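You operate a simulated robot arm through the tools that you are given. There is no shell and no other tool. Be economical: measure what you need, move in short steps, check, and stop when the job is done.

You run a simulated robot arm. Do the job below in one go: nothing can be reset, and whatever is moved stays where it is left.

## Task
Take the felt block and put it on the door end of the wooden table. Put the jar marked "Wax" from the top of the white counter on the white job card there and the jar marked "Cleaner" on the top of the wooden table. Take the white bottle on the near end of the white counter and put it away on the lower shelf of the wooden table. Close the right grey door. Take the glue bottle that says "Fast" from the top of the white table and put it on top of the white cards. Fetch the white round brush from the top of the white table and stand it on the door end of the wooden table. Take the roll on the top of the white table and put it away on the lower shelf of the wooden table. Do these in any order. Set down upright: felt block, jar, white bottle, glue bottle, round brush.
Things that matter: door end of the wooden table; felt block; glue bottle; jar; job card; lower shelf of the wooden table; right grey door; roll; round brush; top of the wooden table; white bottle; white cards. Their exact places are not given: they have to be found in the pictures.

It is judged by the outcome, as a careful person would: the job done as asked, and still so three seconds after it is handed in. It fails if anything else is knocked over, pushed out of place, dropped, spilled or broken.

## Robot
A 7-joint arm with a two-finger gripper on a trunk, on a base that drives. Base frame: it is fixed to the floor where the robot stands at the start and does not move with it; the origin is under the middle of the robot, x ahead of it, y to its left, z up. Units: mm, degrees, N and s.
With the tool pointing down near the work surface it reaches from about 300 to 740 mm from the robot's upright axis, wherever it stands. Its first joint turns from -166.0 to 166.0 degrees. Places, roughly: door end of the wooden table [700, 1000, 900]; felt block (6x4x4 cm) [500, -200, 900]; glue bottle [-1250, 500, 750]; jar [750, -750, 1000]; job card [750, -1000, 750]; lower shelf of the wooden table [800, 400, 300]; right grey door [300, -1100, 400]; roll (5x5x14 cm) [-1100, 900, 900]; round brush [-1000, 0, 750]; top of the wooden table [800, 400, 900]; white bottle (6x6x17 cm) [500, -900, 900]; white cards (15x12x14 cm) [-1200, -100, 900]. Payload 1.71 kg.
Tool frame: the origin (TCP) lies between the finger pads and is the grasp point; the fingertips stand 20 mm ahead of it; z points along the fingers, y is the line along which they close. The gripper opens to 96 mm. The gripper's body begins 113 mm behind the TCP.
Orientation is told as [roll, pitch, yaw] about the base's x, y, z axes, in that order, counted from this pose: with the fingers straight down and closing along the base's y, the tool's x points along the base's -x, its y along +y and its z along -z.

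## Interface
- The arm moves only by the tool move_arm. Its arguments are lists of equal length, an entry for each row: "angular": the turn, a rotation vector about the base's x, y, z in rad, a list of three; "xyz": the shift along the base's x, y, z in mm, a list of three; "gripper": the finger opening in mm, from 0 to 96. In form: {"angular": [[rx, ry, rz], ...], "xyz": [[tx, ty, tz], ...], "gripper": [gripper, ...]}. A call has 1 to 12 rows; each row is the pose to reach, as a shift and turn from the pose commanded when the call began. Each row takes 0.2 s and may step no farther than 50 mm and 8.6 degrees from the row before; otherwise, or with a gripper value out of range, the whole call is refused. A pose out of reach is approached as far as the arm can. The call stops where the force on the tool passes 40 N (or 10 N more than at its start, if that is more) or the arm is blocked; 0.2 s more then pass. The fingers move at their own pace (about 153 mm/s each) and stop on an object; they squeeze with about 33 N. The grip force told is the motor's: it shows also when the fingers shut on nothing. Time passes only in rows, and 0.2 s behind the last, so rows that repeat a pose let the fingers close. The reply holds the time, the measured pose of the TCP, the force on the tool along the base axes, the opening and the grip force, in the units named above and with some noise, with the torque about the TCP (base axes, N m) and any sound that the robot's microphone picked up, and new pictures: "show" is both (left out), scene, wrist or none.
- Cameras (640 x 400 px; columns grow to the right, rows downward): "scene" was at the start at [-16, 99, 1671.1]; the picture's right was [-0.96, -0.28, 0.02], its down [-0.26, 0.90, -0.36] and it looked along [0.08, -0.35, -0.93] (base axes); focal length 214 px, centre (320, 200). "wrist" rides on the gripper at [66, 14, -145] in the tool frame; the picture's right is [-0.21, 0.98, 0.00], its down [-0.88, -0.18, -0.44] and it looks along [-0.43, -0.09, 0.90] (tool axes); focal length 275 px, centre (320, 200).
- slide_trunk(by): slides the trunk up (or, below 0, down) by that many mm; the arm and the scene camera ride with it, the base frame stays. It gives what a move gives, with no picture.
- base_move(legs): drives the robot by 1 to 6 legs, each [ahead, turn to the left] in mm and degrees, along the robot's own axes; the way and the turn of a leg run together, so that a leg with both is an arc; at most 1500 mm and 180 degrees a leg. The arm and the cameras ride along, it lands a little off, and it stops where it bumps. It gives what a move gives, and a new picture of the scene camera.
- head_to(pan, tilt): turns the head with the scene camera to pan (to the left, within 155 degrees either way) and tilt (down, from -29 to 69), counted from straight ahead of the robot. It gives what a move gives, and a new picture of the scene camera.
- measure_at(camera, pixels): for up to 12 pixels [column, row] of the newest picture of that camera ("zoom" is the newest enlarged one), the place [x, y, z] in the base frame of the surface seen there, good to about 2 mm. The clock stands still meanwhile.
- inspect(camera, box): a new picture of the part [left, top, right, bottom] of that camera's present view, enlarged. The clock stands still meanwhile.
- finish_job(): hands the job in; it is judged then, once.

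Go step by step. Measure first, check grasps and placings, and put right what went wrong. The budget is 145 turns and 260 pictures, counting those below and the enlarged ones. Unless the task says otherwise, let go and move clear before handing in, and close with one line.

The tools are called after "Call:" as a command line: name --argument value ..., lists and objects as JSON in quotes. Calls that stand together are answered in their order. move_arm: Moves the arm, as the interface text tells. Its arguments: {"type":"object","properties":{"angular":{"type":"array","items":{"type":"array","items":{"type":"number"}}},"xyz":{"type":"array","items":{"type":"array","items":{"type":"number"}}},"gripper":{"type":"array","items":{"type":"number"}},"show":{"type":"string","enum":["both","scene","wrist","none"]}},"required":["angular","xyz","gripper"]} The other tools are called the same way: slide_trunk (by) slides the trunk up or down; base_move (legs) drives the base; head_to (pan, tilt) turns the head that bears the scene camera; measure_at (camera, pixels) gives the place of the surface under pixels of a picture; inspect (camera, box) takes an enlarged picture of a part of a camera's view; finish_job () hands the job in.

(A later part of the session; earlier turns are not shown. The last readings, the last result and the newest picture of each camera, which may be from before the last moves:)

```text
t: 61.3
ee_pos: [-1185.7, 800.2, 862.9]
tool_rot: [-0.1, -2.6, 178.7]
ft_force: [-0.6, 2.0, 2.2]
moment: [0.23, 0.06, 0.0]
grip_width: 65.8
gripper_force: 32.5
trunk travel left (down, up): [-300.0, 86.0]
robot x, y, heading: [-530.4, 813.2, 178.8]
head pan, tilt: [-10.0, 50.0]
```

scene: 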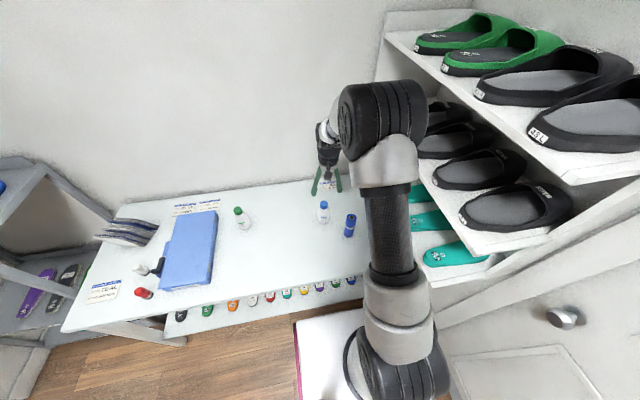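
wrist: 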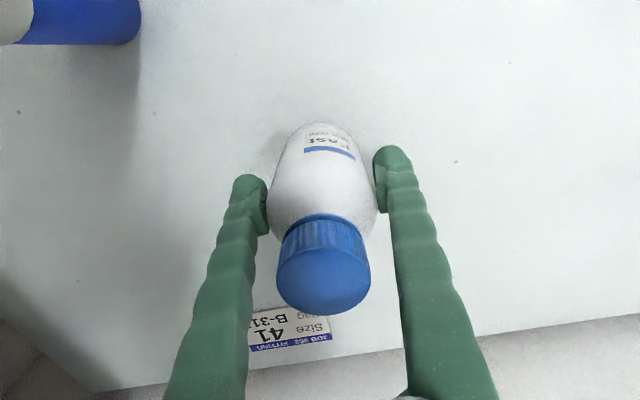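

Gripped. Lift and draw back; also measure the grey shelf unit on the left, to plan the drive.

Call:
move_arm --angular '[[0, 0, 0], [0, 0, 0], [0, 0, 0], [0, 0, 0], [0, 0, 0], [0, 0, 0], [0, 0, 0], [0, 0, 0], [0, 0, 0], [0, 0, 0]]' --xyz '[[0, 0, 40], [0, 0, 80], [0, 0, 120], [0, 0, 160], [0, 0, 200], [35, 0, 230], [80, 0, 250], [125, 0, 260], [170, 0, 260], [215, 0, 260]]' --gripper '[30, 30, 30, 30, 30, 30, 30, 30, 30, 30]'

Call:
head_to --pan 45 --tilt 45

```text
t: 63.5
ee_pos: [-967.8, 801.6, 1122.7]
tool_rot: [0.1, -2.8, 178.8]
ft_force: [-0.1, -0.2, -3.7]
moment: [0.02, 0.03, 0.02]
grip_width: 65.8
gripper_force: 32.9
trunk travel left (down, up): [-300.0, 86.0]
robot x, y, heading: [-530.1, 812.3, 178.7]
head pan, tilt: [-10.0, 50.0]
```

scene: 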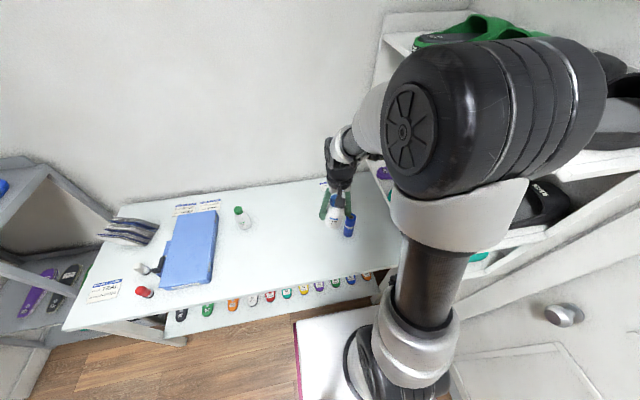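
wrist: 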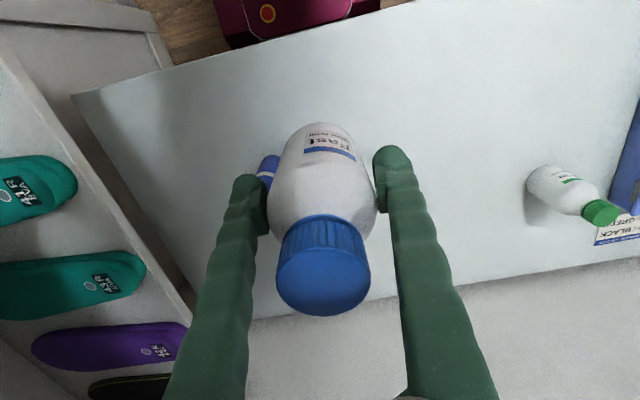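

```text
t: 64.7
ee_pos: [-969.8, 801.9, 1123.3]
tool_rot: [0.0, -2.8, 178.8]
ft_force: [0.9, -0.1, -2.9]
moment: [-0.02, -0.01, -0.01]
grip_width: 65.4
gripper_force: 33.2
trunk travel left (down, up): [-300.0, 86.0]
robot x, y, heading: [-531.2, 814.4, 179.0]
head pan, tilt: [45.0, 45.0]
```

scene: 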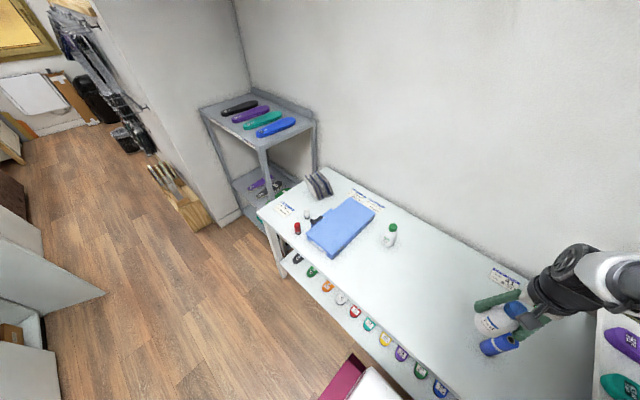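

Call:
measure_at --camera "scene" --pixels '[[260, 150], [203, 110], [315, 122], [294, 130], [270, 207], [325, 190], [317, 172], [308, 218], [297, 228], [210, 225], [105, 292], [46, 345]]'

Call:
inspect --camera "scene" --box '[260, 150, 420, 260]'

```text
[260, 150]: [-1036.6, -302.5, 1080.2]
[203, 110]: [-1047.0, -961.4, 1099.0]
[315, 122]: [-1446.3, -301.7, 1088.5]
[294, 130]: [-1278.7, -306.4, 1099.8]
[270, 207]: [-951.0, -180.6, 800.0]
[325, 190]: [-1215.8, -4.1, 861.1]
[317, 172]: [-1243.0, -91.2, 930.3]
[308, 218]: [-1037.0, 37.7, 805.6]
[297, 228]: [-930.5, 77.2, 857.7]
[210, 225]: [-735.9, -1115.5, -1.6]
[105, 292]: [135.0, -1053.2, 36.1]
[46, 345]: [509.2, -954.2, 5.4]
```

```text
3.64 times, centred on (340, 205) of scene
```

zoom: 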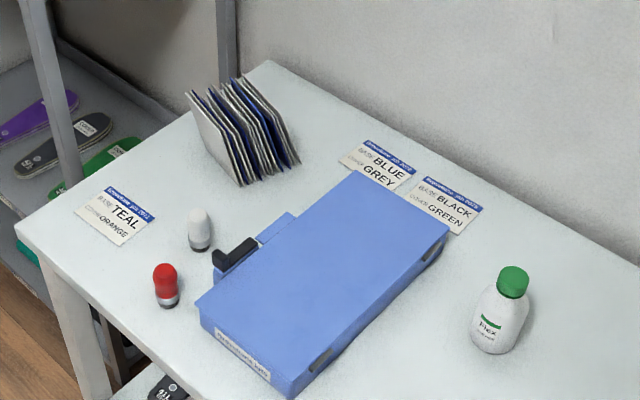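

The unit's corner is at (-1037,-302), clear of my path. Back off, drive along to y≈-60 and face the cards.

Call:
base_move --legs '[[-110, 0], [0, 90], [855, 0], [0, -89], [100, 0]]'

Call:
move_arm --angular '[[0, 0, 0], [0, 0, 0]]' --xyz '[[0, 0, 40], [0, 0, 40]]' --gripper '[30, 30]'

```text
t: 80.3
ee_pos: [-957.3, -78.1, 1135.2]
tool_rot: [-0.1, -4.4, 179.7]
ft_force: [1.5, -0.5, -2.3]
moment: [0.06, 0.24, 0.01]
grip_width: 64.4
gripper_force: 33.2
trunk travel left (down, up): [-300.0, 86.0]
robot x, y, heading: [-552.1, -56.3, -180.1]
head pan, tilt: [45.0, 45.0]
```

scene: 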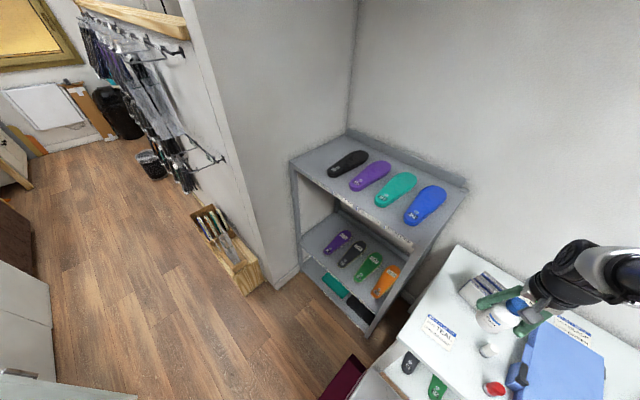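

```text
t: 80.9
ee_pos: [-980.1, -76.1, 1164.0]
tool_rot: [0.1, -2.9, 179.7]
ft_force: [1.4, 0.7, -1.8]
moment: [-0.01, 0.19, -0.01]
grip_width: 64.4
gripper_force: 33.0
trunk travel left (down, up): [-300.0, 86.0]
robot x, y, heading: [-548.9, -56.2, -179.7]
head pan, tilt: [45.0, 45.0]
```

scene: 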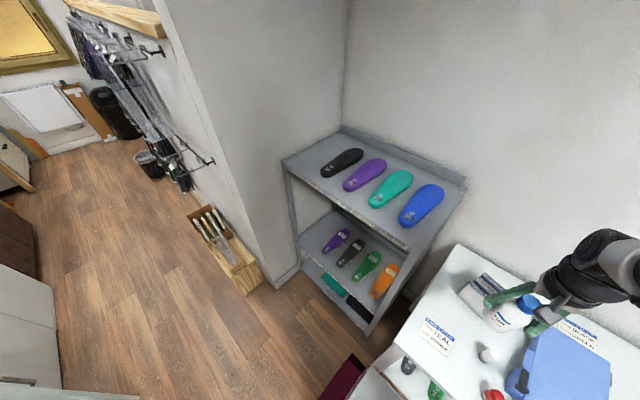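
wrist: 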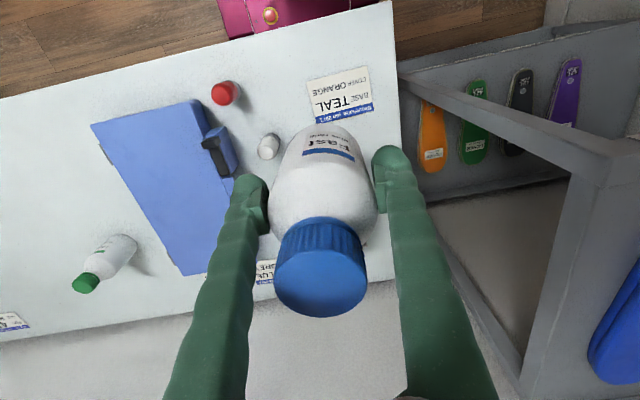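

Call:
head_to --pan 38 --tilt 60

Call:
inspect --camera "scene" --box '[400, 130, 560, 230]'

```text
t: 81.6
ee_pos: [-990.6, -75.2, 1160.7]
tool_rot: [-0.1, -2.4, 179.7]
ft_force: [1.1, -0.9, -2.3]
moment: [0.03, 0.06, -0.02]
grip_width: 64.4
gripper_force: 32.8
trunk travel left (down, up): [-300.0, 86.0]
robot x, y, heading: [-544.2, -62.2, -180.1]
head pan, tilt: [38.0, 60.0]
```

scene: 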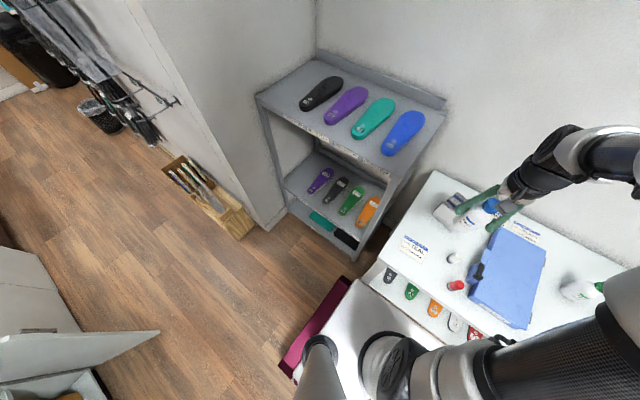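

```text
4.00 times, centred on (480, 180) of scene
```

zoom: 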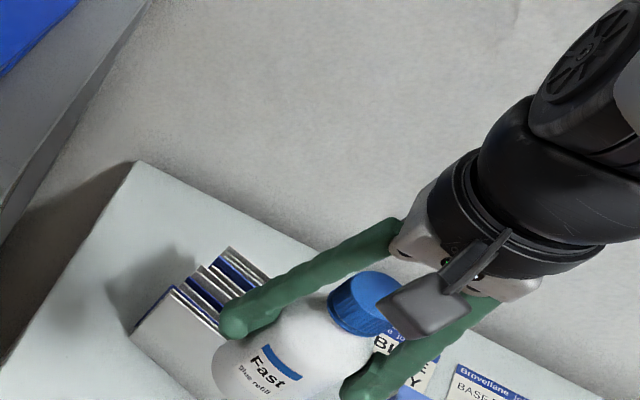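

The arm hides the cards; shift it aside 180 mm toward +y.

Call:
move_arm --angular '[[0, 0, 0], [0, 0, 0], [0, 0, 0], [0, 0, 0], [0, 0, 0]]' --xyz '[[20, 45, 0], [40, 85, 0], [40, 130, 0], [40, 175, 0], [40, 175, 0]]' --gripper '[30, 30, 30, 30, 30]'

Call:
inspect --camera "scene" --box '[400, 130, 560, 230]'

```text
t: 82.8
ee_pos: [-949.0, 97.9, 1162.1]
tool_rot: [-0.1, -2.4, 179.8]
ft_force: [1.7, -0.6, -3.2]
moment: [0.03, 0.06, -0.02]
grip_width: 64.5
gripper_force: 33.4
trunk travel left (down, up): [-300.0, 86.0]
robot x, y, heading: [-543.1, -60.1, -179.9]
head pan, tilt: [38.0, 60.0]
```

scene: 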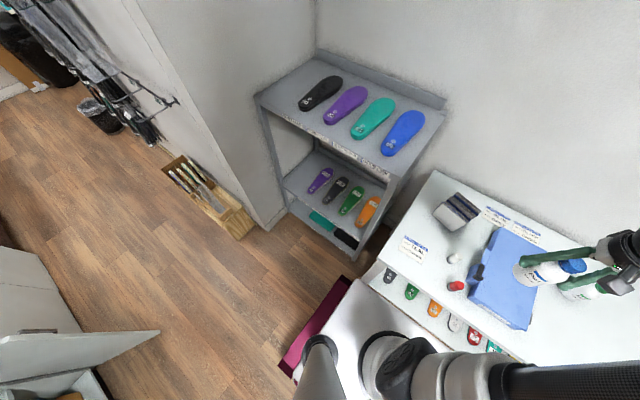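
wrist: 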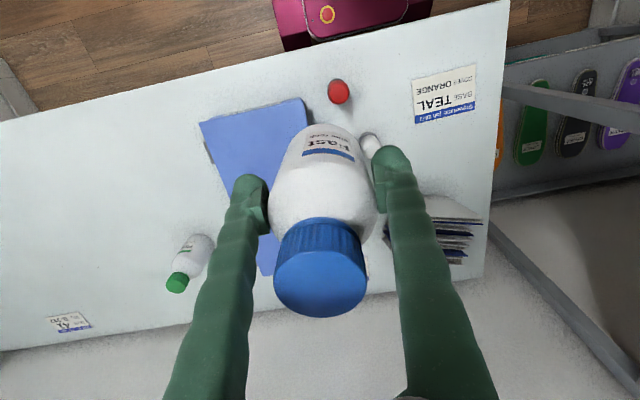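

```text
4.00 times, centred on (480, 180) of scene
```

zoom: 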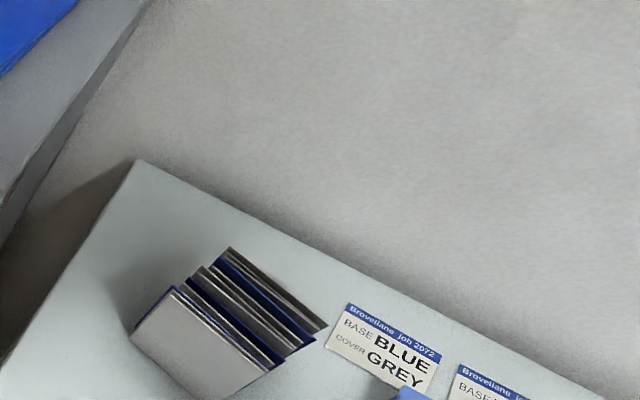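

Call:
measure_at --camera "zoom" --pixels '[[175, 292], [265, 364], [190, 283], [280, 360], [208, 268], [300, 344], [230, 250], [325, 322], [245, 300], [195, 350], [195, 272], [225, 320]]'

Call:
inspect --camera "scene" --box '[426, 180, 490, 240]'

```text
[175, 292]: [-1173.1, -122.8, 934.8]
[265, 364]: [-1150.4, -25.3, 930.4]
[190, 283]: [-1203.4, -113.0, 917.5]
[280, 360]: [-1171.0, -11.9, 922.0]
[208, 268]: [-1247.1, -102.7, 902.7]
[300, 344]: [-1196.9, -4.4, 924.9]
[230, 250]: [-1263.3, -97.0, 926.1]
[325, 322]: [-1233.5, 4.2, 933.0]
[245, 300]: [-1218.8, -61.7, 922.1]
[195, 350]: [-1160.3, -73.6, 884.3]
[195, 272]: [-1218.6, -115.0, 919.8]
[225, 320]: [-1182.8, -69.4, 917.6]
```

```text
6.67 times, centred on (458, 210) of scene
```

zoom: 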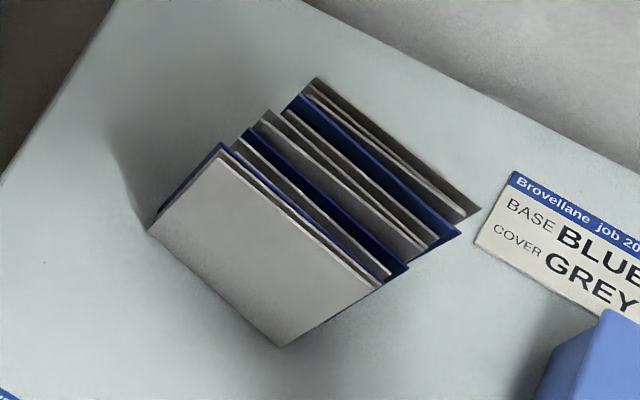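

Cards' top: x −1160..−1262, y −115..0, z≈935; centre (−1207,−60). Move above it at z≈1050.

Call:
move_arm --angular '[[0, 0, 0], [0, 0, 0], [0, 0, 0], [0, 0, 0], [0, 0, 0], [0, 0, 0], [0, 0, 0], [0, 0, 0], [0, 0, 0]]' --xyz '[[-34, -24, 0], [-68, -48, 0], [-102, -72, 0], [-136, -96, -10], [-170, -120, -30], [-204, -140, -60], [-235, -155, -90], [-258, -158, -110], [-258, -158, -110]]' --gripper '[30, 30, 30, 30, 30, 30, 30, 30, 30]'

```text
t: 84.8
ee_pos: [-1204.6, -60.9, 1055.1]
tool_rot: [0.1, -2.7, 179.7]
ft_force: [0.2, -0.2, -2.5]
moment: [-0.02, 0.05, 0.03]
grip_width: 64.4
gripper_force: 32.6
trunk travel left (down, up): [-300.0, 86.0]
robot x, y, heading: [-549.7, -57.1, -179.8]
head pan, tilt: [38.0, 60.0]
```

scene: 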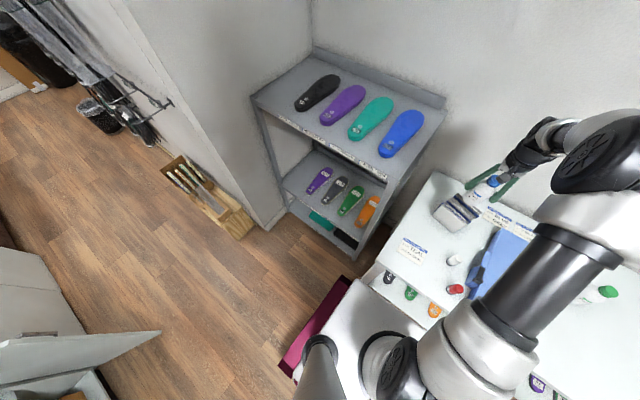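
wrist: 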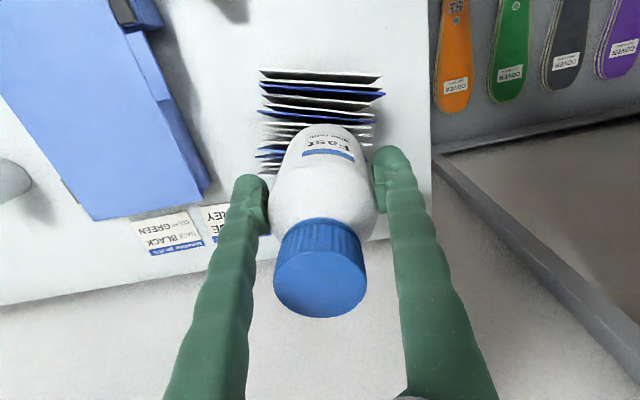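

Call:
measure_at --camera "wrist" --pixels '[[290, 72], [265, 72], [379, 78], [380, 94], [262, 86], [375, 120], [258, 158], [262, 172], [268, 142]]'

Call:
inspect --camera "wrist" --box '[230, 40, 410, 190]'

```text
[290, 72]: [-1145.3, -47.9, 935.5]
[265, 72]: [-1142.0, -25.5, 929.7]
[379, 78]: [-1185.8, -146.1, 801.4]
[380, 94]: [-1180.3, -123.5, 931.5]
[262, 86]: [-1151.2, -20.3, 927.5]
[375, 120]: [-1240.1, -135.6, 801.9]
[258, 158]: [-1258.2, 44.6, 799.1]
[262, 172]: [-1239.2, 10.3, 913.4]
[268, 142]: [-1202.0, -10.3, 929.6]
```

```text
2.67 times, centred on (320, 115) of wrist
```

zoom: 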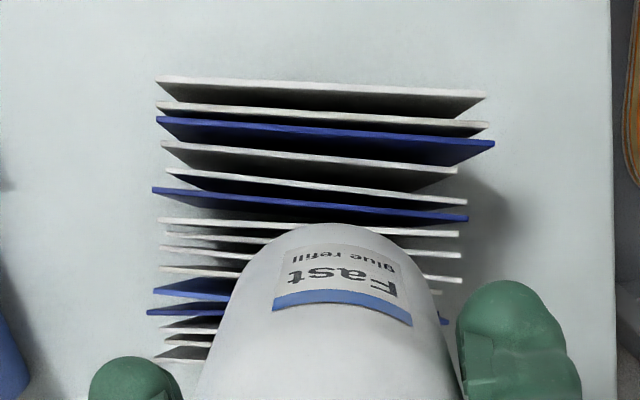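

Centred over the stack. Lower slowly to contact.

Call:
move_arm --angular '[[0, 0, 0], [0, 0, 0], [0, 0, 0], [0, 0, 0]]' --xyz '[[0, 0, -25], [0, 0, -45], [0, 0, -53], [0, 0, -56]]' --gripper '[30, 30, 30, 30]' --show "scene"

Call:
inspect --camera "scene" --box '[420, 160, 530, 250]'

```text
t: 85.8
ee_pos: [-1203.1, -60.5, 995.9]
tool_rot: [0.0, -2.7, 179.8]
ft_force: [0.6, -0.2, -0.8]
moment: [0.08, -0.03, -0.02]
grip_width: 64.4
gripper_force: 32.5
trunk travel left (down, up): [-300.0, 86.0]
robot x, y, heading: [-549.3, -53.6, -180.1]
head pan, tilt: [38.0, 60.0]
```

scene: 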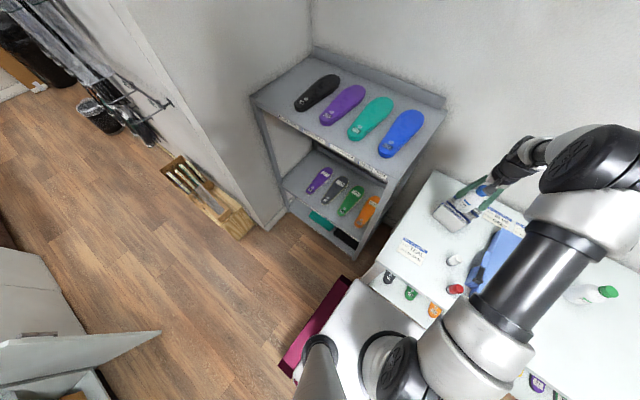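

```text
4.44 times, centred on (475, 205) of scene
```

zoom: 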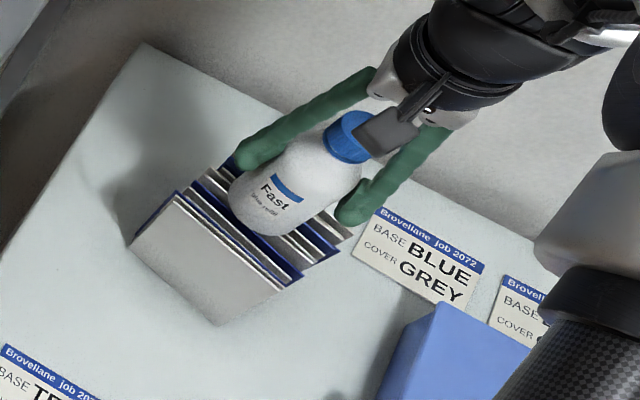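

The tool's load dropped from −2.5 to −0.8 N, so contact is starting. Go 2 mm more, open and rise.

Call:
move_arm --angular '[[0, 0, 0], [0, 0, 0]]' --xyz '[[0, 0, -2], [0, 0, -2]]' --gripper '[30, 30]' --show "none"

```text
t: 86.4
ee_pos: [-1203.3, -59.6, 997.1]
tool_rot: [0.0, -2.9, 179.8]
ft_force: [3.7, 0.4, 12.5]
moment: [0.4, -0.21, -0.08]
grip_width: 64.5
gripper_force: 32.7
trunk travel left (down, up): [-300.0, 86.0]
robot x, y, heading: [-546.9, -56.4, -179.7]
head pan, tilt: [38.0, 60.0]
```

Call:
move_arm --angular '[[0, 0, 0], [0, 0, 0], [0, 0, 0], [0, 0, 0], [0, 0, 0], [0, 0, 0], [0, 0, 0], [0, 0, 0]]' --xyz '[[0, 0, 1], [0, 0, 1], [0, 0, 1], [0, 0, 40], [0, 0, 80], [0, 0, 120], [30, 0, 150], [70, 0, 160]]' --gripper '[70, 94, 94, 94, 94, 94, 94, 94]'

Call:
inspect --camera "scene" --box '[420, 160, 530, 250]'

```text
t: 88.2
ee_pos: [-1135.3, -59.9, 1157.2]
tool_rot: [0.0, -2.9, 179.8]
ft_force: [-0.5, -0.1, 0.3]
moment: [-0.03, 0.02, 0.01]
grip_width: 94.2
gripper_force: 0.2
trunk travel left (down, up): [-300.0, 86.0]
robot x, y, heading: [-546.8, -54.7, -180.0]
head pan, tilt: [38.0, 60.0]
```

scene: 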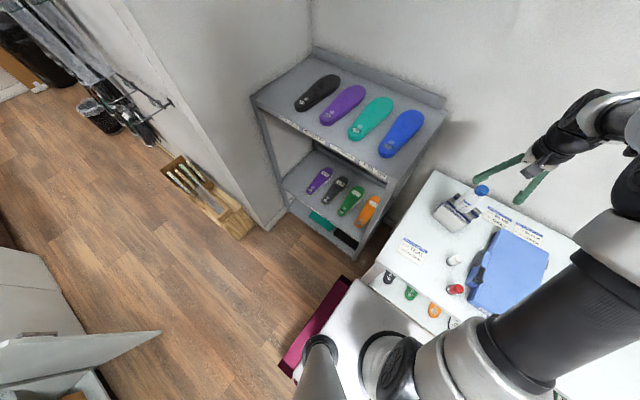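
wrist: 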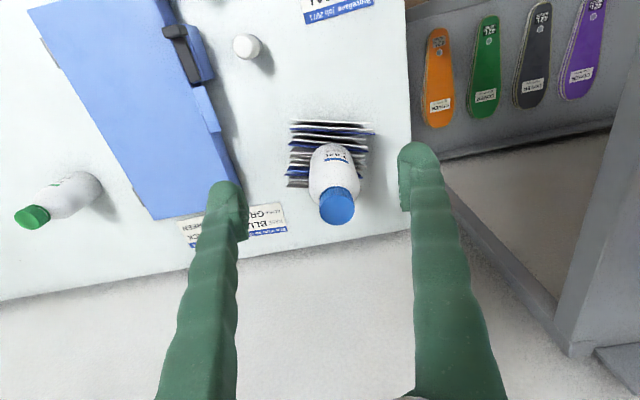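

```text
4.44 times, centred on (475, 205) of scene
```

zoom: 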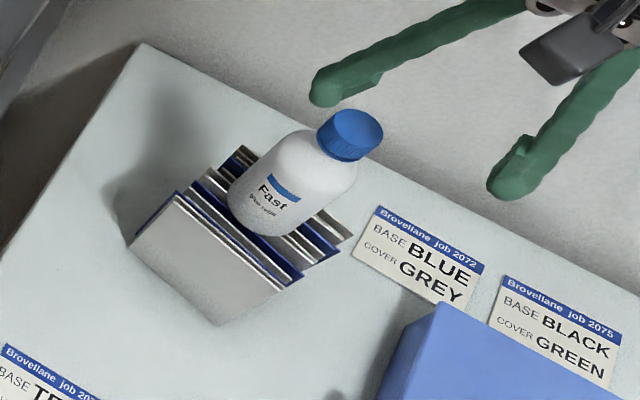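

The glue stands on the cards. Now the white brush: measure (wrist pixel 246,46; scene 453,260).

Call:
measure_at --camera "wrist" --pixels '[[246, 46], [240, 40], [252, 44], [252, 57], [205, 50], [175, 30]]'

Call:
inspect --camera "scene" --box '[435, 240, 485, 300]'

Call:
measure_at --camera "zoom" --pixels '[[250, 120], [240, 145], [235, 170], [255, 180], [275, 130], [225, 120], [360, 180], [330, 230], [250, 300]]'

```text
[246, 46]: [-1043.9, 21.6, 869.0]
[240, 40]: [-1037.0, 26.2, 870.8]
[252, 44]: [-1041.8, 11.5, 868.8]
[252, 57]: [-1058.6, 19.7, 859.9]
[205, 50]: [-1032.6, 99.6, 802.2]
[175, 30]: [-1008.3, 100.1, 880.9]
```

```text
6.67 times, centred on (460, 270) of scene
```

zoom: 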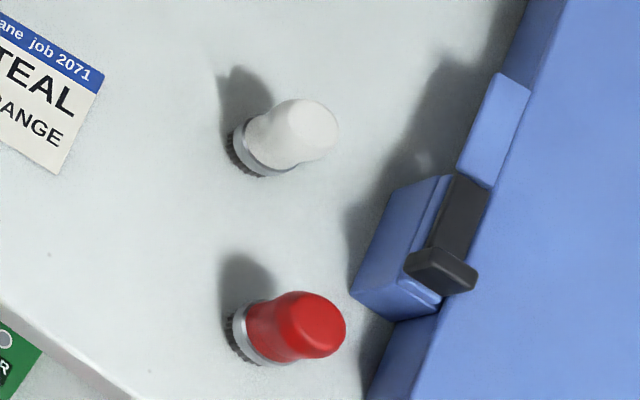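

```text
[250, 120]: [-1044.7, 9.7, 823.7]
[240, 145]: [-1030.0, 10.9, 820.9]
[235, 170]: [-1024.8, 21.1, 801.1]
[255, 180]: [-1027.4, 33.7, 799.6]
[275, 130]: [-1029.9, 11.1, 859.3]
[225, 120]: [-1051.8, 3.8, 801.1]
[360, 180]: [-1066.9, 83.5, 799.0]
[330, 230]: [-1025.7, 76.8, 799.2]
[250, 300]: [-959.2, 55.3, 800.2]
```

Brush centre ≈(-1045,19), top 870. Go above it with a 60 mm opening.

Call:
move_arm --angular '[[0, 0, 0], [0, 0, 0], [0, 0, 0], [0, 0, 0], [0, 0, 0], [0, 0, 0], [0, 0, 0], [0, 0, 0]]' --xyz '[[30, 27, 0], [60, 54, 0], [90, 79, 0], [90, 79, -45], [90, 79, -90], [90, 79, -135], [90, 79, -180], [90, 79, -210]]' --gripper '[60, 60, 60, 60, 60, 60, 60, 60]'

Call:
measure_at --camera "wrist" --pixels '[[320, 160], [310, 160], [330, 160]]'

```text
t: 90.0
ee_pos: [-1045.2, 18.6, 945.4]
tool_rot: [0.0, -2.7, 179.7]
ft_force: [-0.6, 0.9, 0.9]
moment: [0.03, -0.01, 0.01]
grip_width: 59.8
gripper_force: 0.0
trunk travel left (down, up): [-300.0, 86.0]
robot x, y, heading: [-547.7, -53.7, -180.2]
head pan, tilt: [38.0, 60.0]
```

scene: 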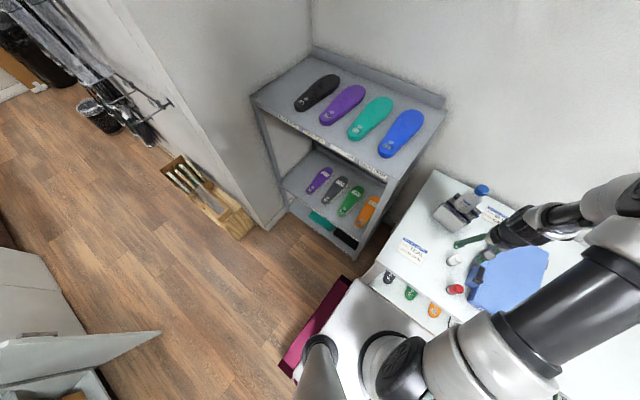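
wrist: 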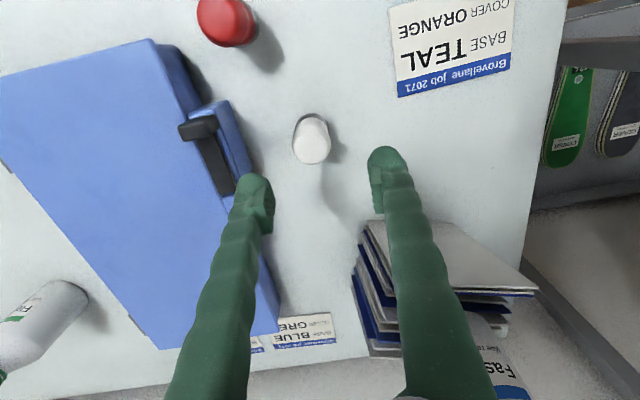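

```text
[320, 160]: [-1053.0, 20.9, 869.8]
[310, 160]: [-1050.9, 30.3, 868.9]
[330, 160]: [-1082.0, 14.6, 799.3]
```

Call:
measure_at --camera "wrist" --pixels '[[312, 150], [300, 140], [325, 135], [240, 150], [232, 115], [248, 168]]'

```text
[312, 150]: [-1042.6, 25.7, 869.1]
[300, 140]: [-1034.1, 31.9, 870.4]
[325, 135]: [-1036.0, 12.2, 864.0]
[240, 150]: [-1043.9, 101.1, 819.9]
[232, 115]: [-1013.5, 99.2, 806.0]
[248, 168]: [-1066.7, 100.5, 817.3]
```

Clear of the latch (y≥99). Descend to z≈843 at (−1044,23) and close.

Call:
move_arm --angular '[[0, 0, 0], [0, 0, 0], [0, 0, 0], [0, 0, 0], [0, 0, 0], [0, 0, 0], [0, 0, 0]]' --xyz '[[0, 4, -40], [0, 4, -80], [0, 4, -102], [0, 4, -102], [0, 4, -102], [0, 4, -102], [0, 4, -102]]' --gripper '[60, 60, 60, 60, 10, 10, 10]' --show "wrist"

```text
t: 91.6
ee_pos: [-1044.4, 24.8, 843.8]
tool_rot: [0.1, -2.7, 179.7]
ft_force: [0.4, 0.0, -0.6]
moment: [-0.04, 0.01, 0.01]
grip_width: 32.4
gripper_force: 32.8
trunk travel left (down, up): [-300.0, 86.0]
robot x, y, heading: [-547.1, -58.9, -179.8]
head pan, tilt: [38.0, 60.0]
```

wrist: 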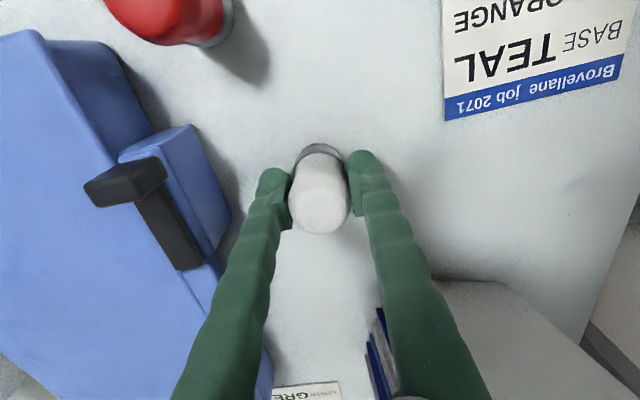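

Brush held. Lift, draw in, then drive backward to the door end.

Call:
move_arm --angular '[[0, 0, 0], [0, 0, 0], [0, 0, 0], [0, 0, 0], [0, 0, 0], [0, 0, 0], [0, 0, 0], [0, 0, 0]]' --xyz '[[0, 0, 45], [0, 0, 90], [0, 0, 135], [0, 0, 180], [30, 0, 215], [60, -20, 245], [90, -40, 270], [110, -60, 280]]' --gripper '[10, 10, 10, 10, 10, 10, 10, 10]' --show "wrist"

Call:
base_move --legs '[[-150, 0], [0, 90], [-820, 0], [0, 90], [400, 0]]'

```text
t: 93.4
ee_pos: [-931.7, -37.7, 1122.8]
tool_rot: [0.0, -2.7, 179.7]
ft_force: [-0.3, -0.2, -0.8]
moment: [0.02, 0.01, 0.01]
grip_width: 32.5
gripper_force: 33.2
trunk travel left (down, up): [-300.0, 86.0]
robot x, y, heading: [-549.9, -61.8, -180.1]
head pan, tilt: [38.0, 60.0]
```

wrist: 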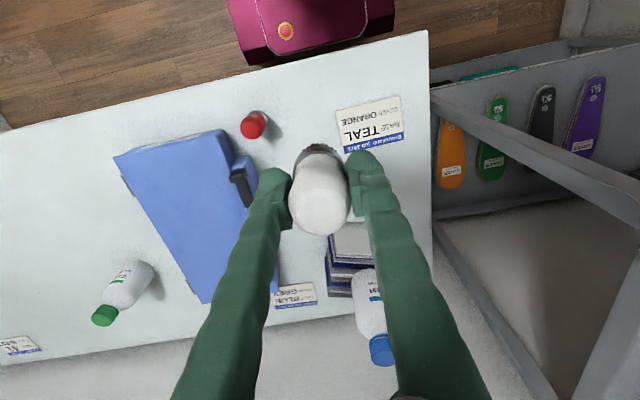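

```text
t: 110.4
ee_pos: [378.3, 735.7, 1123.2]
tool_rot: [-0.1, -2.7, -0.9]
ft_force: [-0.5, -0.4, -0.7]
moment: [0.0, 0.02, -0.01]
grip_width: 32.7
gripper_force: 33.0
trunk travel left (down, up): [-300.0, 86.0]
robot x, y, heading: [-6.4, 764.9, -0.7]
head pan, tilt: [38.0, 60.0]
```

scene: 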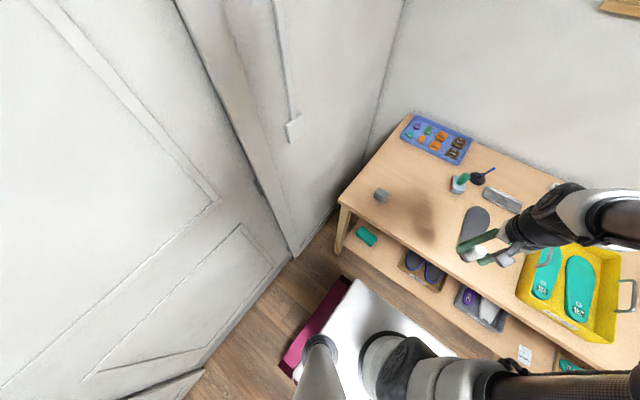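

Call:
measure_at --camera "scene" --pixels '[[381, 195], [465, 215], [462, 235], [425, 215], [460, 180], [420, 190]]'

Call:
move_arm --angular '[[0, 0, 0], [0, 0, 0], [0, 0, 0], [0, 0, 0], [0, 0, 0], [0, 0, 0], [0, 0, 0], [0, 0, 0]]' --xyz '[[25, 30, 0], [50, 60, 0], [75, 90, 0], [100, 120, 0], [125, 150, -30], [150, 180, -70], [172, 205, -105], [172, 205, -120]]' --gripper '[10, 10, 10, 10, 10, 10, 10, 10]'

```text
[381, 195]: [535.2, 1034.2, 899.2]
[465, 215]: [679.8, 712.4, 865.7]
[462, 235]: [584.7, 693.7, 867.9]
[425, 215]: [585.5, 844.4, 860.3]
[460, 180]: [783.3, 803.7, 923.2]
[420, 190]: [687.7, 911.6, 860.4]
```

```text
refused: row 6 steps farther than a row can; nothing moved
```

Call:
move_arm --angular '[[0, 0, 0], [0, 0, 0], [0, 0, 0], [0, 0, 0], [0, 0, 0], [0, 0, 0], [0, 0, 0], [0, 0, 0], [0, 0, 0]]' --xyz '[[25, 30, 0], [50, 60, 0], [75, 90, 0], [100, 120, 0], [125, 150, -25], [150, 180, -50], [175, 205, -80], [175, 205, -120], [175, 205, -120]]' --gripper '[10, 10, 10, 10, 10, 10, 10, 10, 10]'

```text
t: 112.4
ee_pos: [535.1, 942.2, 1009.9]
tool_rot: [0.0, -3.6, -0.7]
ft_force: [-0.5, 0.3, -0.5]
moment: [-0.02, -0.03, -0.02]
grip_width: 32.5
gripper_force: 32.7
trunk travel left (down, up): [-300.0, 86.0]
robot x, y, heading: [-2.8, 763.8, -0.6]
head pan, tilt: [38.0, 60.0]
```

scene: 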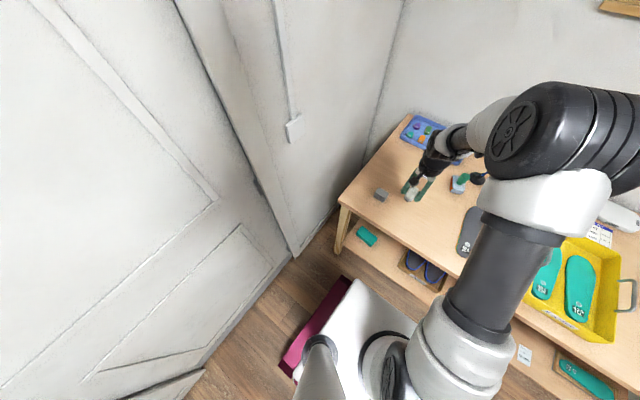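
wrist: 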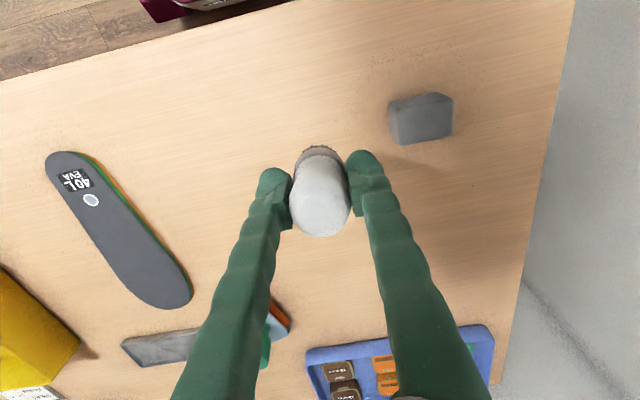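

Add a 0.9° pitch correction and lower to just above the table.

Call:
move_arm --angular '[[0, 0.016, 0], [0, 0.016, 0], [0, 0.016, 0], [0, 0.016, 0]]' --xyz '[[0, 0, -40], [0, 0, -80], [0, 0, -103], [0, 0, -103]]' --gripper '[10, 10, 10, 10]' --show "wrist"

```text
t: 113.4
ee_pos: [536.7, 942.4, 903.9]
tool_rot: [-0.1, -2.7, -0.8]
ft_force: [0.9, -0.3, -0.7]
moment: [0.0, -0.01, 0.0]
grip_width: 32.4
gripper_force: 33.4
trunk travel left (down, up): [-300.0, 86.0]
robot x, y, heading: [-6.5, 763.3, -0.8]
head pan, tilt: [38.0, 60.0]
```

wrist: 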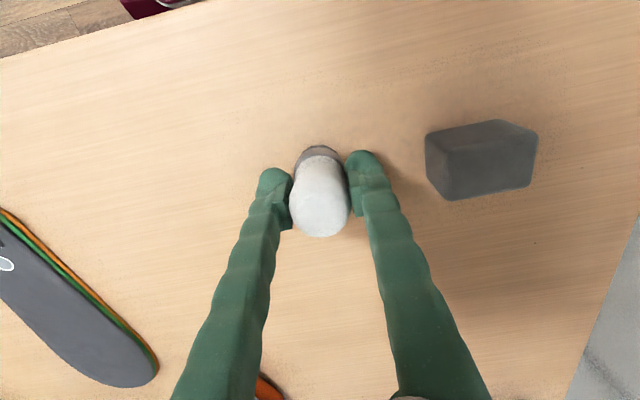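

Call:
move_arm --angular '[[0, 0, 0], [0, 0, 0]]' --xyz '[[0, 0, -2], [0, 0, -2]]' --gripper '[10, 10]' --show "none"

```text
t: 114.0
ee_pos: [535.2, 939.9, 903.5]
tool_rot: [0.1, -2.6, -0.9]
ft_force: [-0.3, -1.7, 2.1]
moment: [-0.04, -0.02, -0.01]
grip_width: 32.4
gripper_force: 32.9
trunk travel left (down, up): [-300.0, 86.0]
robot x, y, heading: [-5.3, 761.9, -0.9]
head pan, tilt: [38.0, 60.0]
```

Contact (2 N). Release and rise.

Call:
move_arm --angular '[[0, 0, 0], [0, 0, 0], [0, 0, 0], [0, 0, 0], [0, 0, 0], [0, 0, 0], [0, 0, 0], [0, 0, 0], [0, 0, 0]]' --xyz '[[0, 0, 0], [0, 0, 0], [0, 0, 40], [0, 0, 80], [0, 0, 125], [0, 0, 170], [-35, -20, 200], [-70, -50, 220], [-100, -80, 240]]' --gripper '[60, 60, 60, 60, 60, 60, 60, 60, 60]'

```text
refused: row 7 steps farther than a row can; nothing moved
```

Call:
move_arm --angular '[[0, 0, 0], [0, 0, 0], [0, 0, 0], [0, 0, 0], [0, 0, 0], [0, 0, 0], [0, 0, 0], [0, 0, 0], [0, 0, 0]]' --xyz '[[0, 0, 0], [0, 0, 0], [0, 0, 40], [0, 0, 80], [0, 0, 125], [0, 0, 170], [-30, -20, 195], [-60, -45, 215], [-90, -70, 230]]' --gripper '[60, 60, 60, 60, 60, 60, 60, 60, 60]'

```text
t: 116.0
ee_pos: [444.5, 868.6, 1133.2]
tool_rot: [0.2, -2.8, -0.8]
ft_force: [-0.1, 0.6, -0.3]
moment: [0.03, -0.06, -0.02]
grip_width: 60.1
gripper_force: 0.1
trunk travel left (down, up): [-300.0, 86.0]
robot x, y, heading: [-3.3, 761.4, -0.9]
head pan, tilt: [38.0, 60.0]
```

scene: 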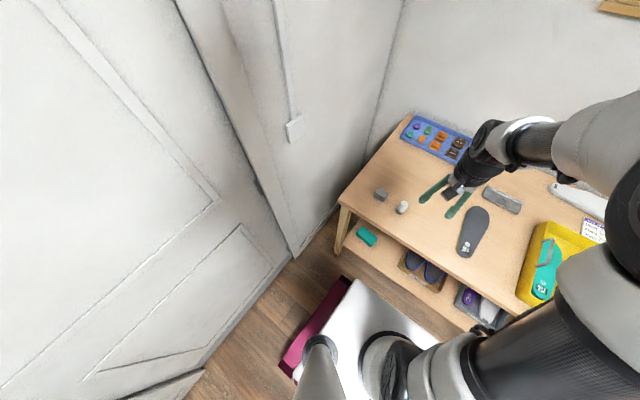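
wrist: 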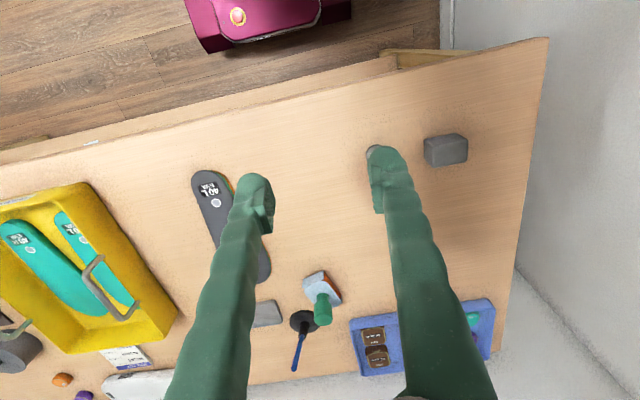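

Brush stands. Measure shelf front edge vs table edge from this wrist view.

Call:
measure_at --camera "wrist" --pixels '[[250, 92], [250, 98], [250, 106], [250, 112], [320, 88], [90, 144], [380, 62], [60, 150], [300, 84], [20, 148]]'

Call:
head_to --pan -40 --tilt 45

```text
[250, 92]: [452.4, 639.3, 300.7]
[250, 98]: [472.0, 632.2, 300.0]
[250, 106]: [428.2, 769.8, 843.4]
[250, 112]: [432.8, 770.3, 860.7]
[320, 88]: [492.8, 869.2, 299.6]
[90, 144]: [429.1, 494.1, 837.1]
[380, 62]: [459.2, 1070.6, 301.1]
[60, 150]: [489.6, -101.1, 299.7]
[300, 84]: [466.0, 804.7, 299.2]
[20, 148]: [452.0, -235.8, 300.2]
```

```text
t: 117.5
ee_pos: [446.6, 869.2, 1132.8]
tool_rot: [0.0, -2.7, -0.9]
ft_force: [0.1, 0.2, 0.3]
moment: [0.01, 0.0, 0.0]
grip_width: 60.0
gripper_force: 0.1
trunk travel left (down, up): [-300.0, 86.0]
robot x, y, heading: [-5.7, 763.5, -0.6]
head pan, tilt: [-40.0, 45.0]
```

scene: 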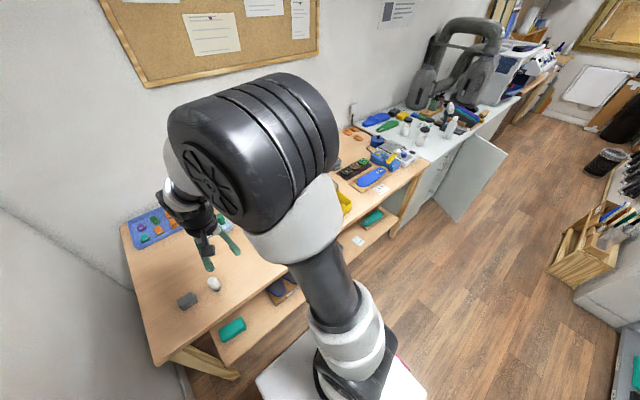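

Shelf front edge x≈448 at z 300; the table-top edge x≈430, underside ≈z 835. I'll grip the roll with the tool tilted 60° forward so it can be set on the shelf. Drive back to the white table.

Call:
base_move --legs '[[0, -180], [510, 0]]'

Call:
head_to --pan -25 --tilt 60

```text
t: 129.4
ee_pos: [-966.1, 634.7, 1131.3]
tool_rot: [0.0, -2.6, -179.3]
ft_force: [-0.8, -0.3, -0.4]
moment: [-0.02, -0.02, 0.01]
grip_width: 60.0
gripper_force: 0.1
trunk travel left (down, up): [-300.0, 86.0]
robot x, y, heading: [-517.0, 758.0, -178.9]
head pan, tilt: [-40.0, 45.0]
```

scene: 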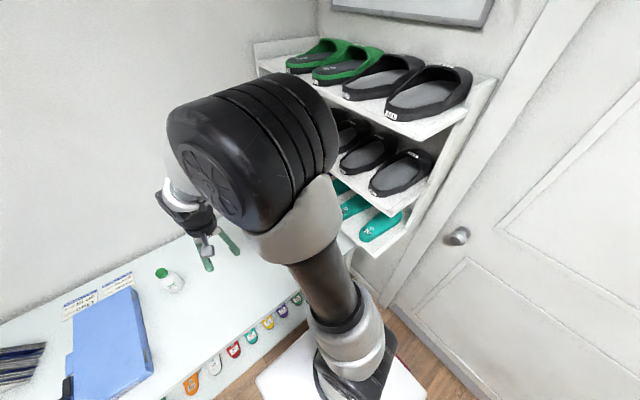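

```text
t: 130.2
ee_pos: [-946.1, 635.0, 1138.8]
tool_rot: [0.1, -3.6, -179.4]
ft_force: [0.9, -0.7, 0.1]
moment: [-0.01, 0.04, 0.0]
grip_width: 60.1
gripper_force: 0.1
trunk travel left (down, up): [-300.0, 86.0]
robot x, y, heading: [-516.0, 756.6, -178.9]
head pan, tilt: [-25.0, 60.0]
```

scene: 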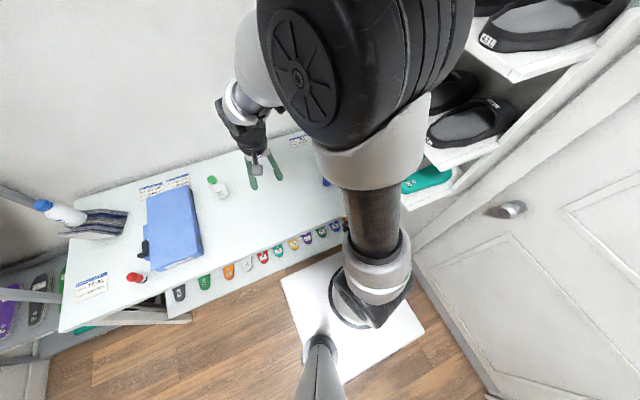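

Rotate the tool 56° forward while moving in front of the roll, high.

Call:
move_arm --angular '[[0, 0.14, 0], [0, 0.28, 0], [0, 0.42, 0], [0, 0.56, 0], [0, 0.7, 0], [0, 0.84, 0], [0, 0.98, 0], [0, 0.98, 0]]' --xyz '[[-5, 38, -12], [-10, 76, -25], [-15, 114, -40], [-20, 152, -55], [-25, 190, -70], [-30, 228, -85], [-35, 268, -100], [-35, 268, -100]]' --gripper '[90, 90, 90, 90, 90, 90, 90, 90]'

```text
t: 132.0
ee_pos: [-1000.3, 915.6, 1037.9]
tool_rot: [-1.4, -59.9, -178.3]
ft_force: [-0.4, 0.1, -0.6]
moment: [0.01, -0.04, 0.0]
grip_width: 90.1
gripper_force: 0.0
out of reach, approached as far as the arm can: row 5, 6, 7, 8
trunk travel left (down, up): [-300.0, 86.0]
robot x, y, heading: [-518.5, 751.3, -179.0]
head pan, tilt: [-25.0, 60.0]
```

scene: 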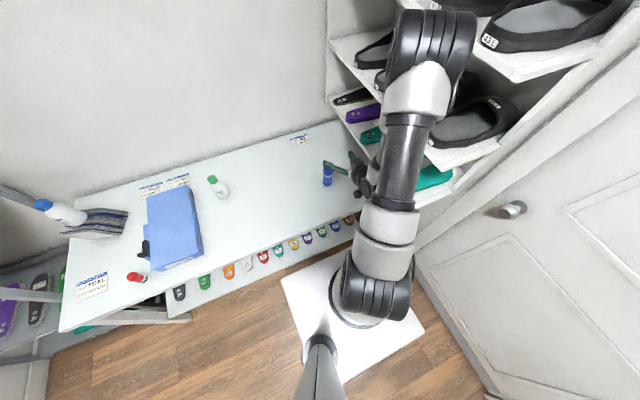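
wrist: 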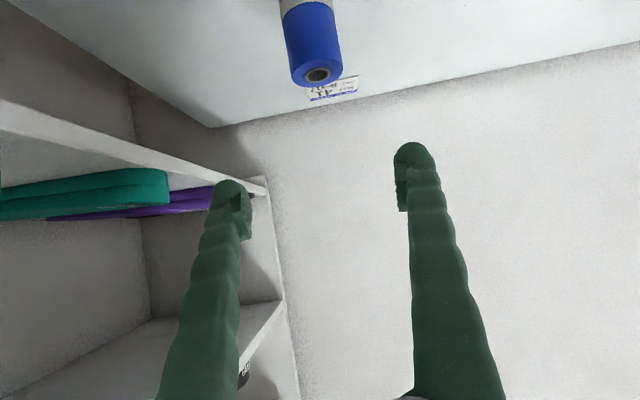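

Call:
measure_at --camera "scene" --pixels '[[430, 40], [468, 60], [425, 95], [410, 150], [520, 75], [490, 145], [450, 165], [330, 45], [328, 175], [327, 165]]'

```text
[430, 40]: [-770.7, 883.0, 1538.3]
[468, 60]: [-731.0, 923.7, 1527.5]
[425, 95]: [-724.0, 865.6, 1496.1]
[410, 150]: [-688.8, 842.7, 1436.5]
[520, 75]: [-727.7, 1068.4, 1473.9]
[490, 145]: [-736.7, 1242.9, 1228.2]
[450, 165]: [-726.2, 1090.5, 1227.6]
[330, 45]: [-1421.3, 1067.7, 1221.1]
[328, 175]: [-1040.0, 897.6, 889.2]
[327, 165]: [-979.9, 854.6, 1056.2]
```

Clearance to the rack (front y≈1068) is fine. Lower the trunk 145 mm to bring the tool to grip height.

Call:
slide_trunk --by -145

Call:
move_arm --angular '[[0, 0, 0], [0, 0, 0]]' --xyz '[[10, -10, 0], [10, -10, 0]]' --gripper '[90, 90]'

```text
t: 133.7
ee_pos: [-998.8, 914.2, 892.3]
tool_rot: [-1.0, -59.7, -178.6]
ft_force: [-0.6, -0.7, 1.3]
moment: [0.03, -0.01, -0.01]
grip_width: 90.1
gripper_force: 0.1
trunk travel left (down, up): [-155.0, 231.0]
robot x, y, heading: [-518.7, 754.4, -179.2]
head pan, tilt: [-25.0, 60.0]
```

```text
t: 134.3
ee_pos: [-999.4, 914.8, 893.4]
tool_rot: [-1.1, -59.7, -178.7]
ft_force: [-0.4, 0.3, -0.1]
moment: [-0.01, 0.03, -0.02]
grip_width: 90.0
gripper_force: 0.0
out of reach, approached as far as the arm can: row 1, 2
trunk travel left (down, up): [-155.0, 231.0]
robot x, y, heading: [-513.8, 751.9, -178.6]
head pan, tilt: [-25.0, 60.0]
```

scene: 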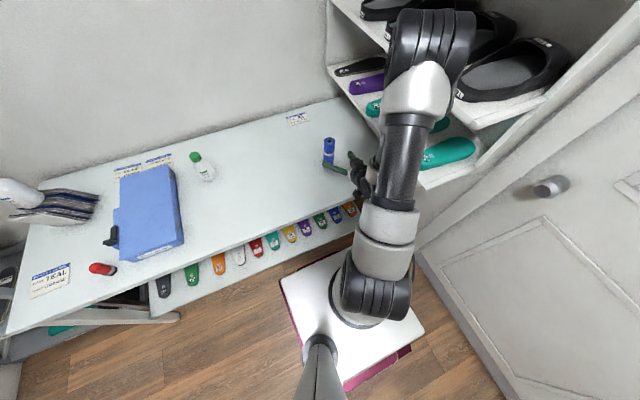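
wrist: 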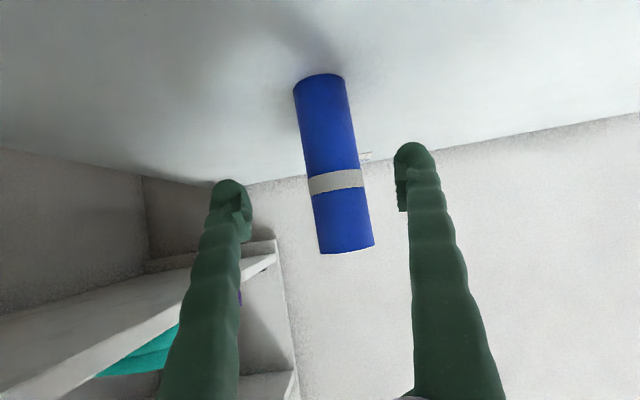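

The arm is at a bend limit here; moving forward should free it. Advance in small steps.

Call:
move_arm --angular '[[0, 0, 0], [0, 0, 0], [0, 0, 0]]' --xyz '[[-20, -5, 0], [-40, -5, 0], [-40, -5, 0]]' --gripper '[90, 90, 90]' --show "wrist"

```text
t: 135.1
ee_pos: [-1038.2, 909.7, 895.8]
tool_rot: [-1.0, -59.7, -178.7]
ft_force: [-0.7, 0.5, 0.4]
moment: [0.01, 0.02, -0.04]
grip_width: 89.9
gripper_force: 0.1
trunk travel left (down, up): [-155.0, 231.0]
robot x, y, heading: [-515.5, 752.8, -179.0]
head pan, tilt: [-25.0, 60.0]
```

wrist: 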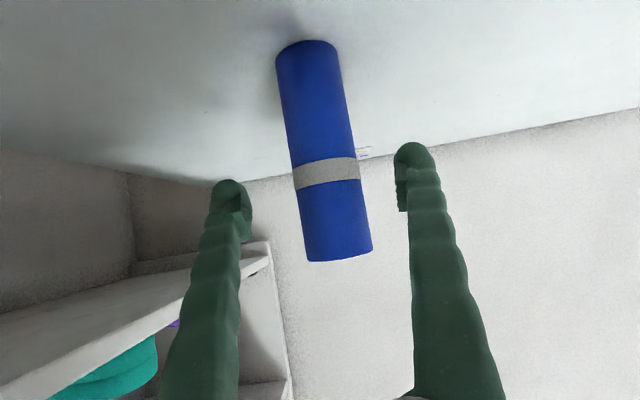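

Tracking exactly now. Advance 27 mm more and close.

Call:
move_arm --angular '[[0, 0, 0], [0, 0, 0], [0, 0, 0], [0, 0, 0], [0, 0, 0], [0, 0, 0]]' --xyz '[[-15, -3, 0], [-27, -5, 0], [-27, -5, 0], [-27, -5, 0], [-27, -5, 0], [-27, -5, 0]]' --gripper '[90, 90, 90, 20, 20, 20]' --show "wrist"

```text
t: 136.5
ee_pos: [-1065.0, 904.1, 893.0]
tool_rot: [-1.2, -59.8, -178.7]
ft_force: [-0.4, -0.4, -0.1]
moment: [-0.03, 0.06, 0.03]
grip_width: 41.5
gripper_force: 33.5
trunk travel left (down, up): [-155.0, 231.0]
robot x, y, heading: [-514.5, 757.0, -178.9]
head pan, tilt: [-25.0, 60.0]
```

wrist: 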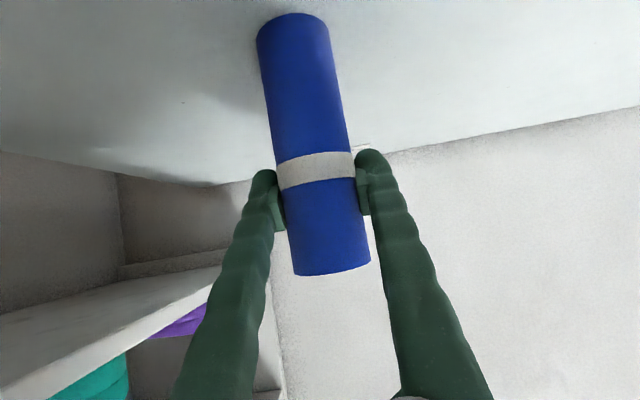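

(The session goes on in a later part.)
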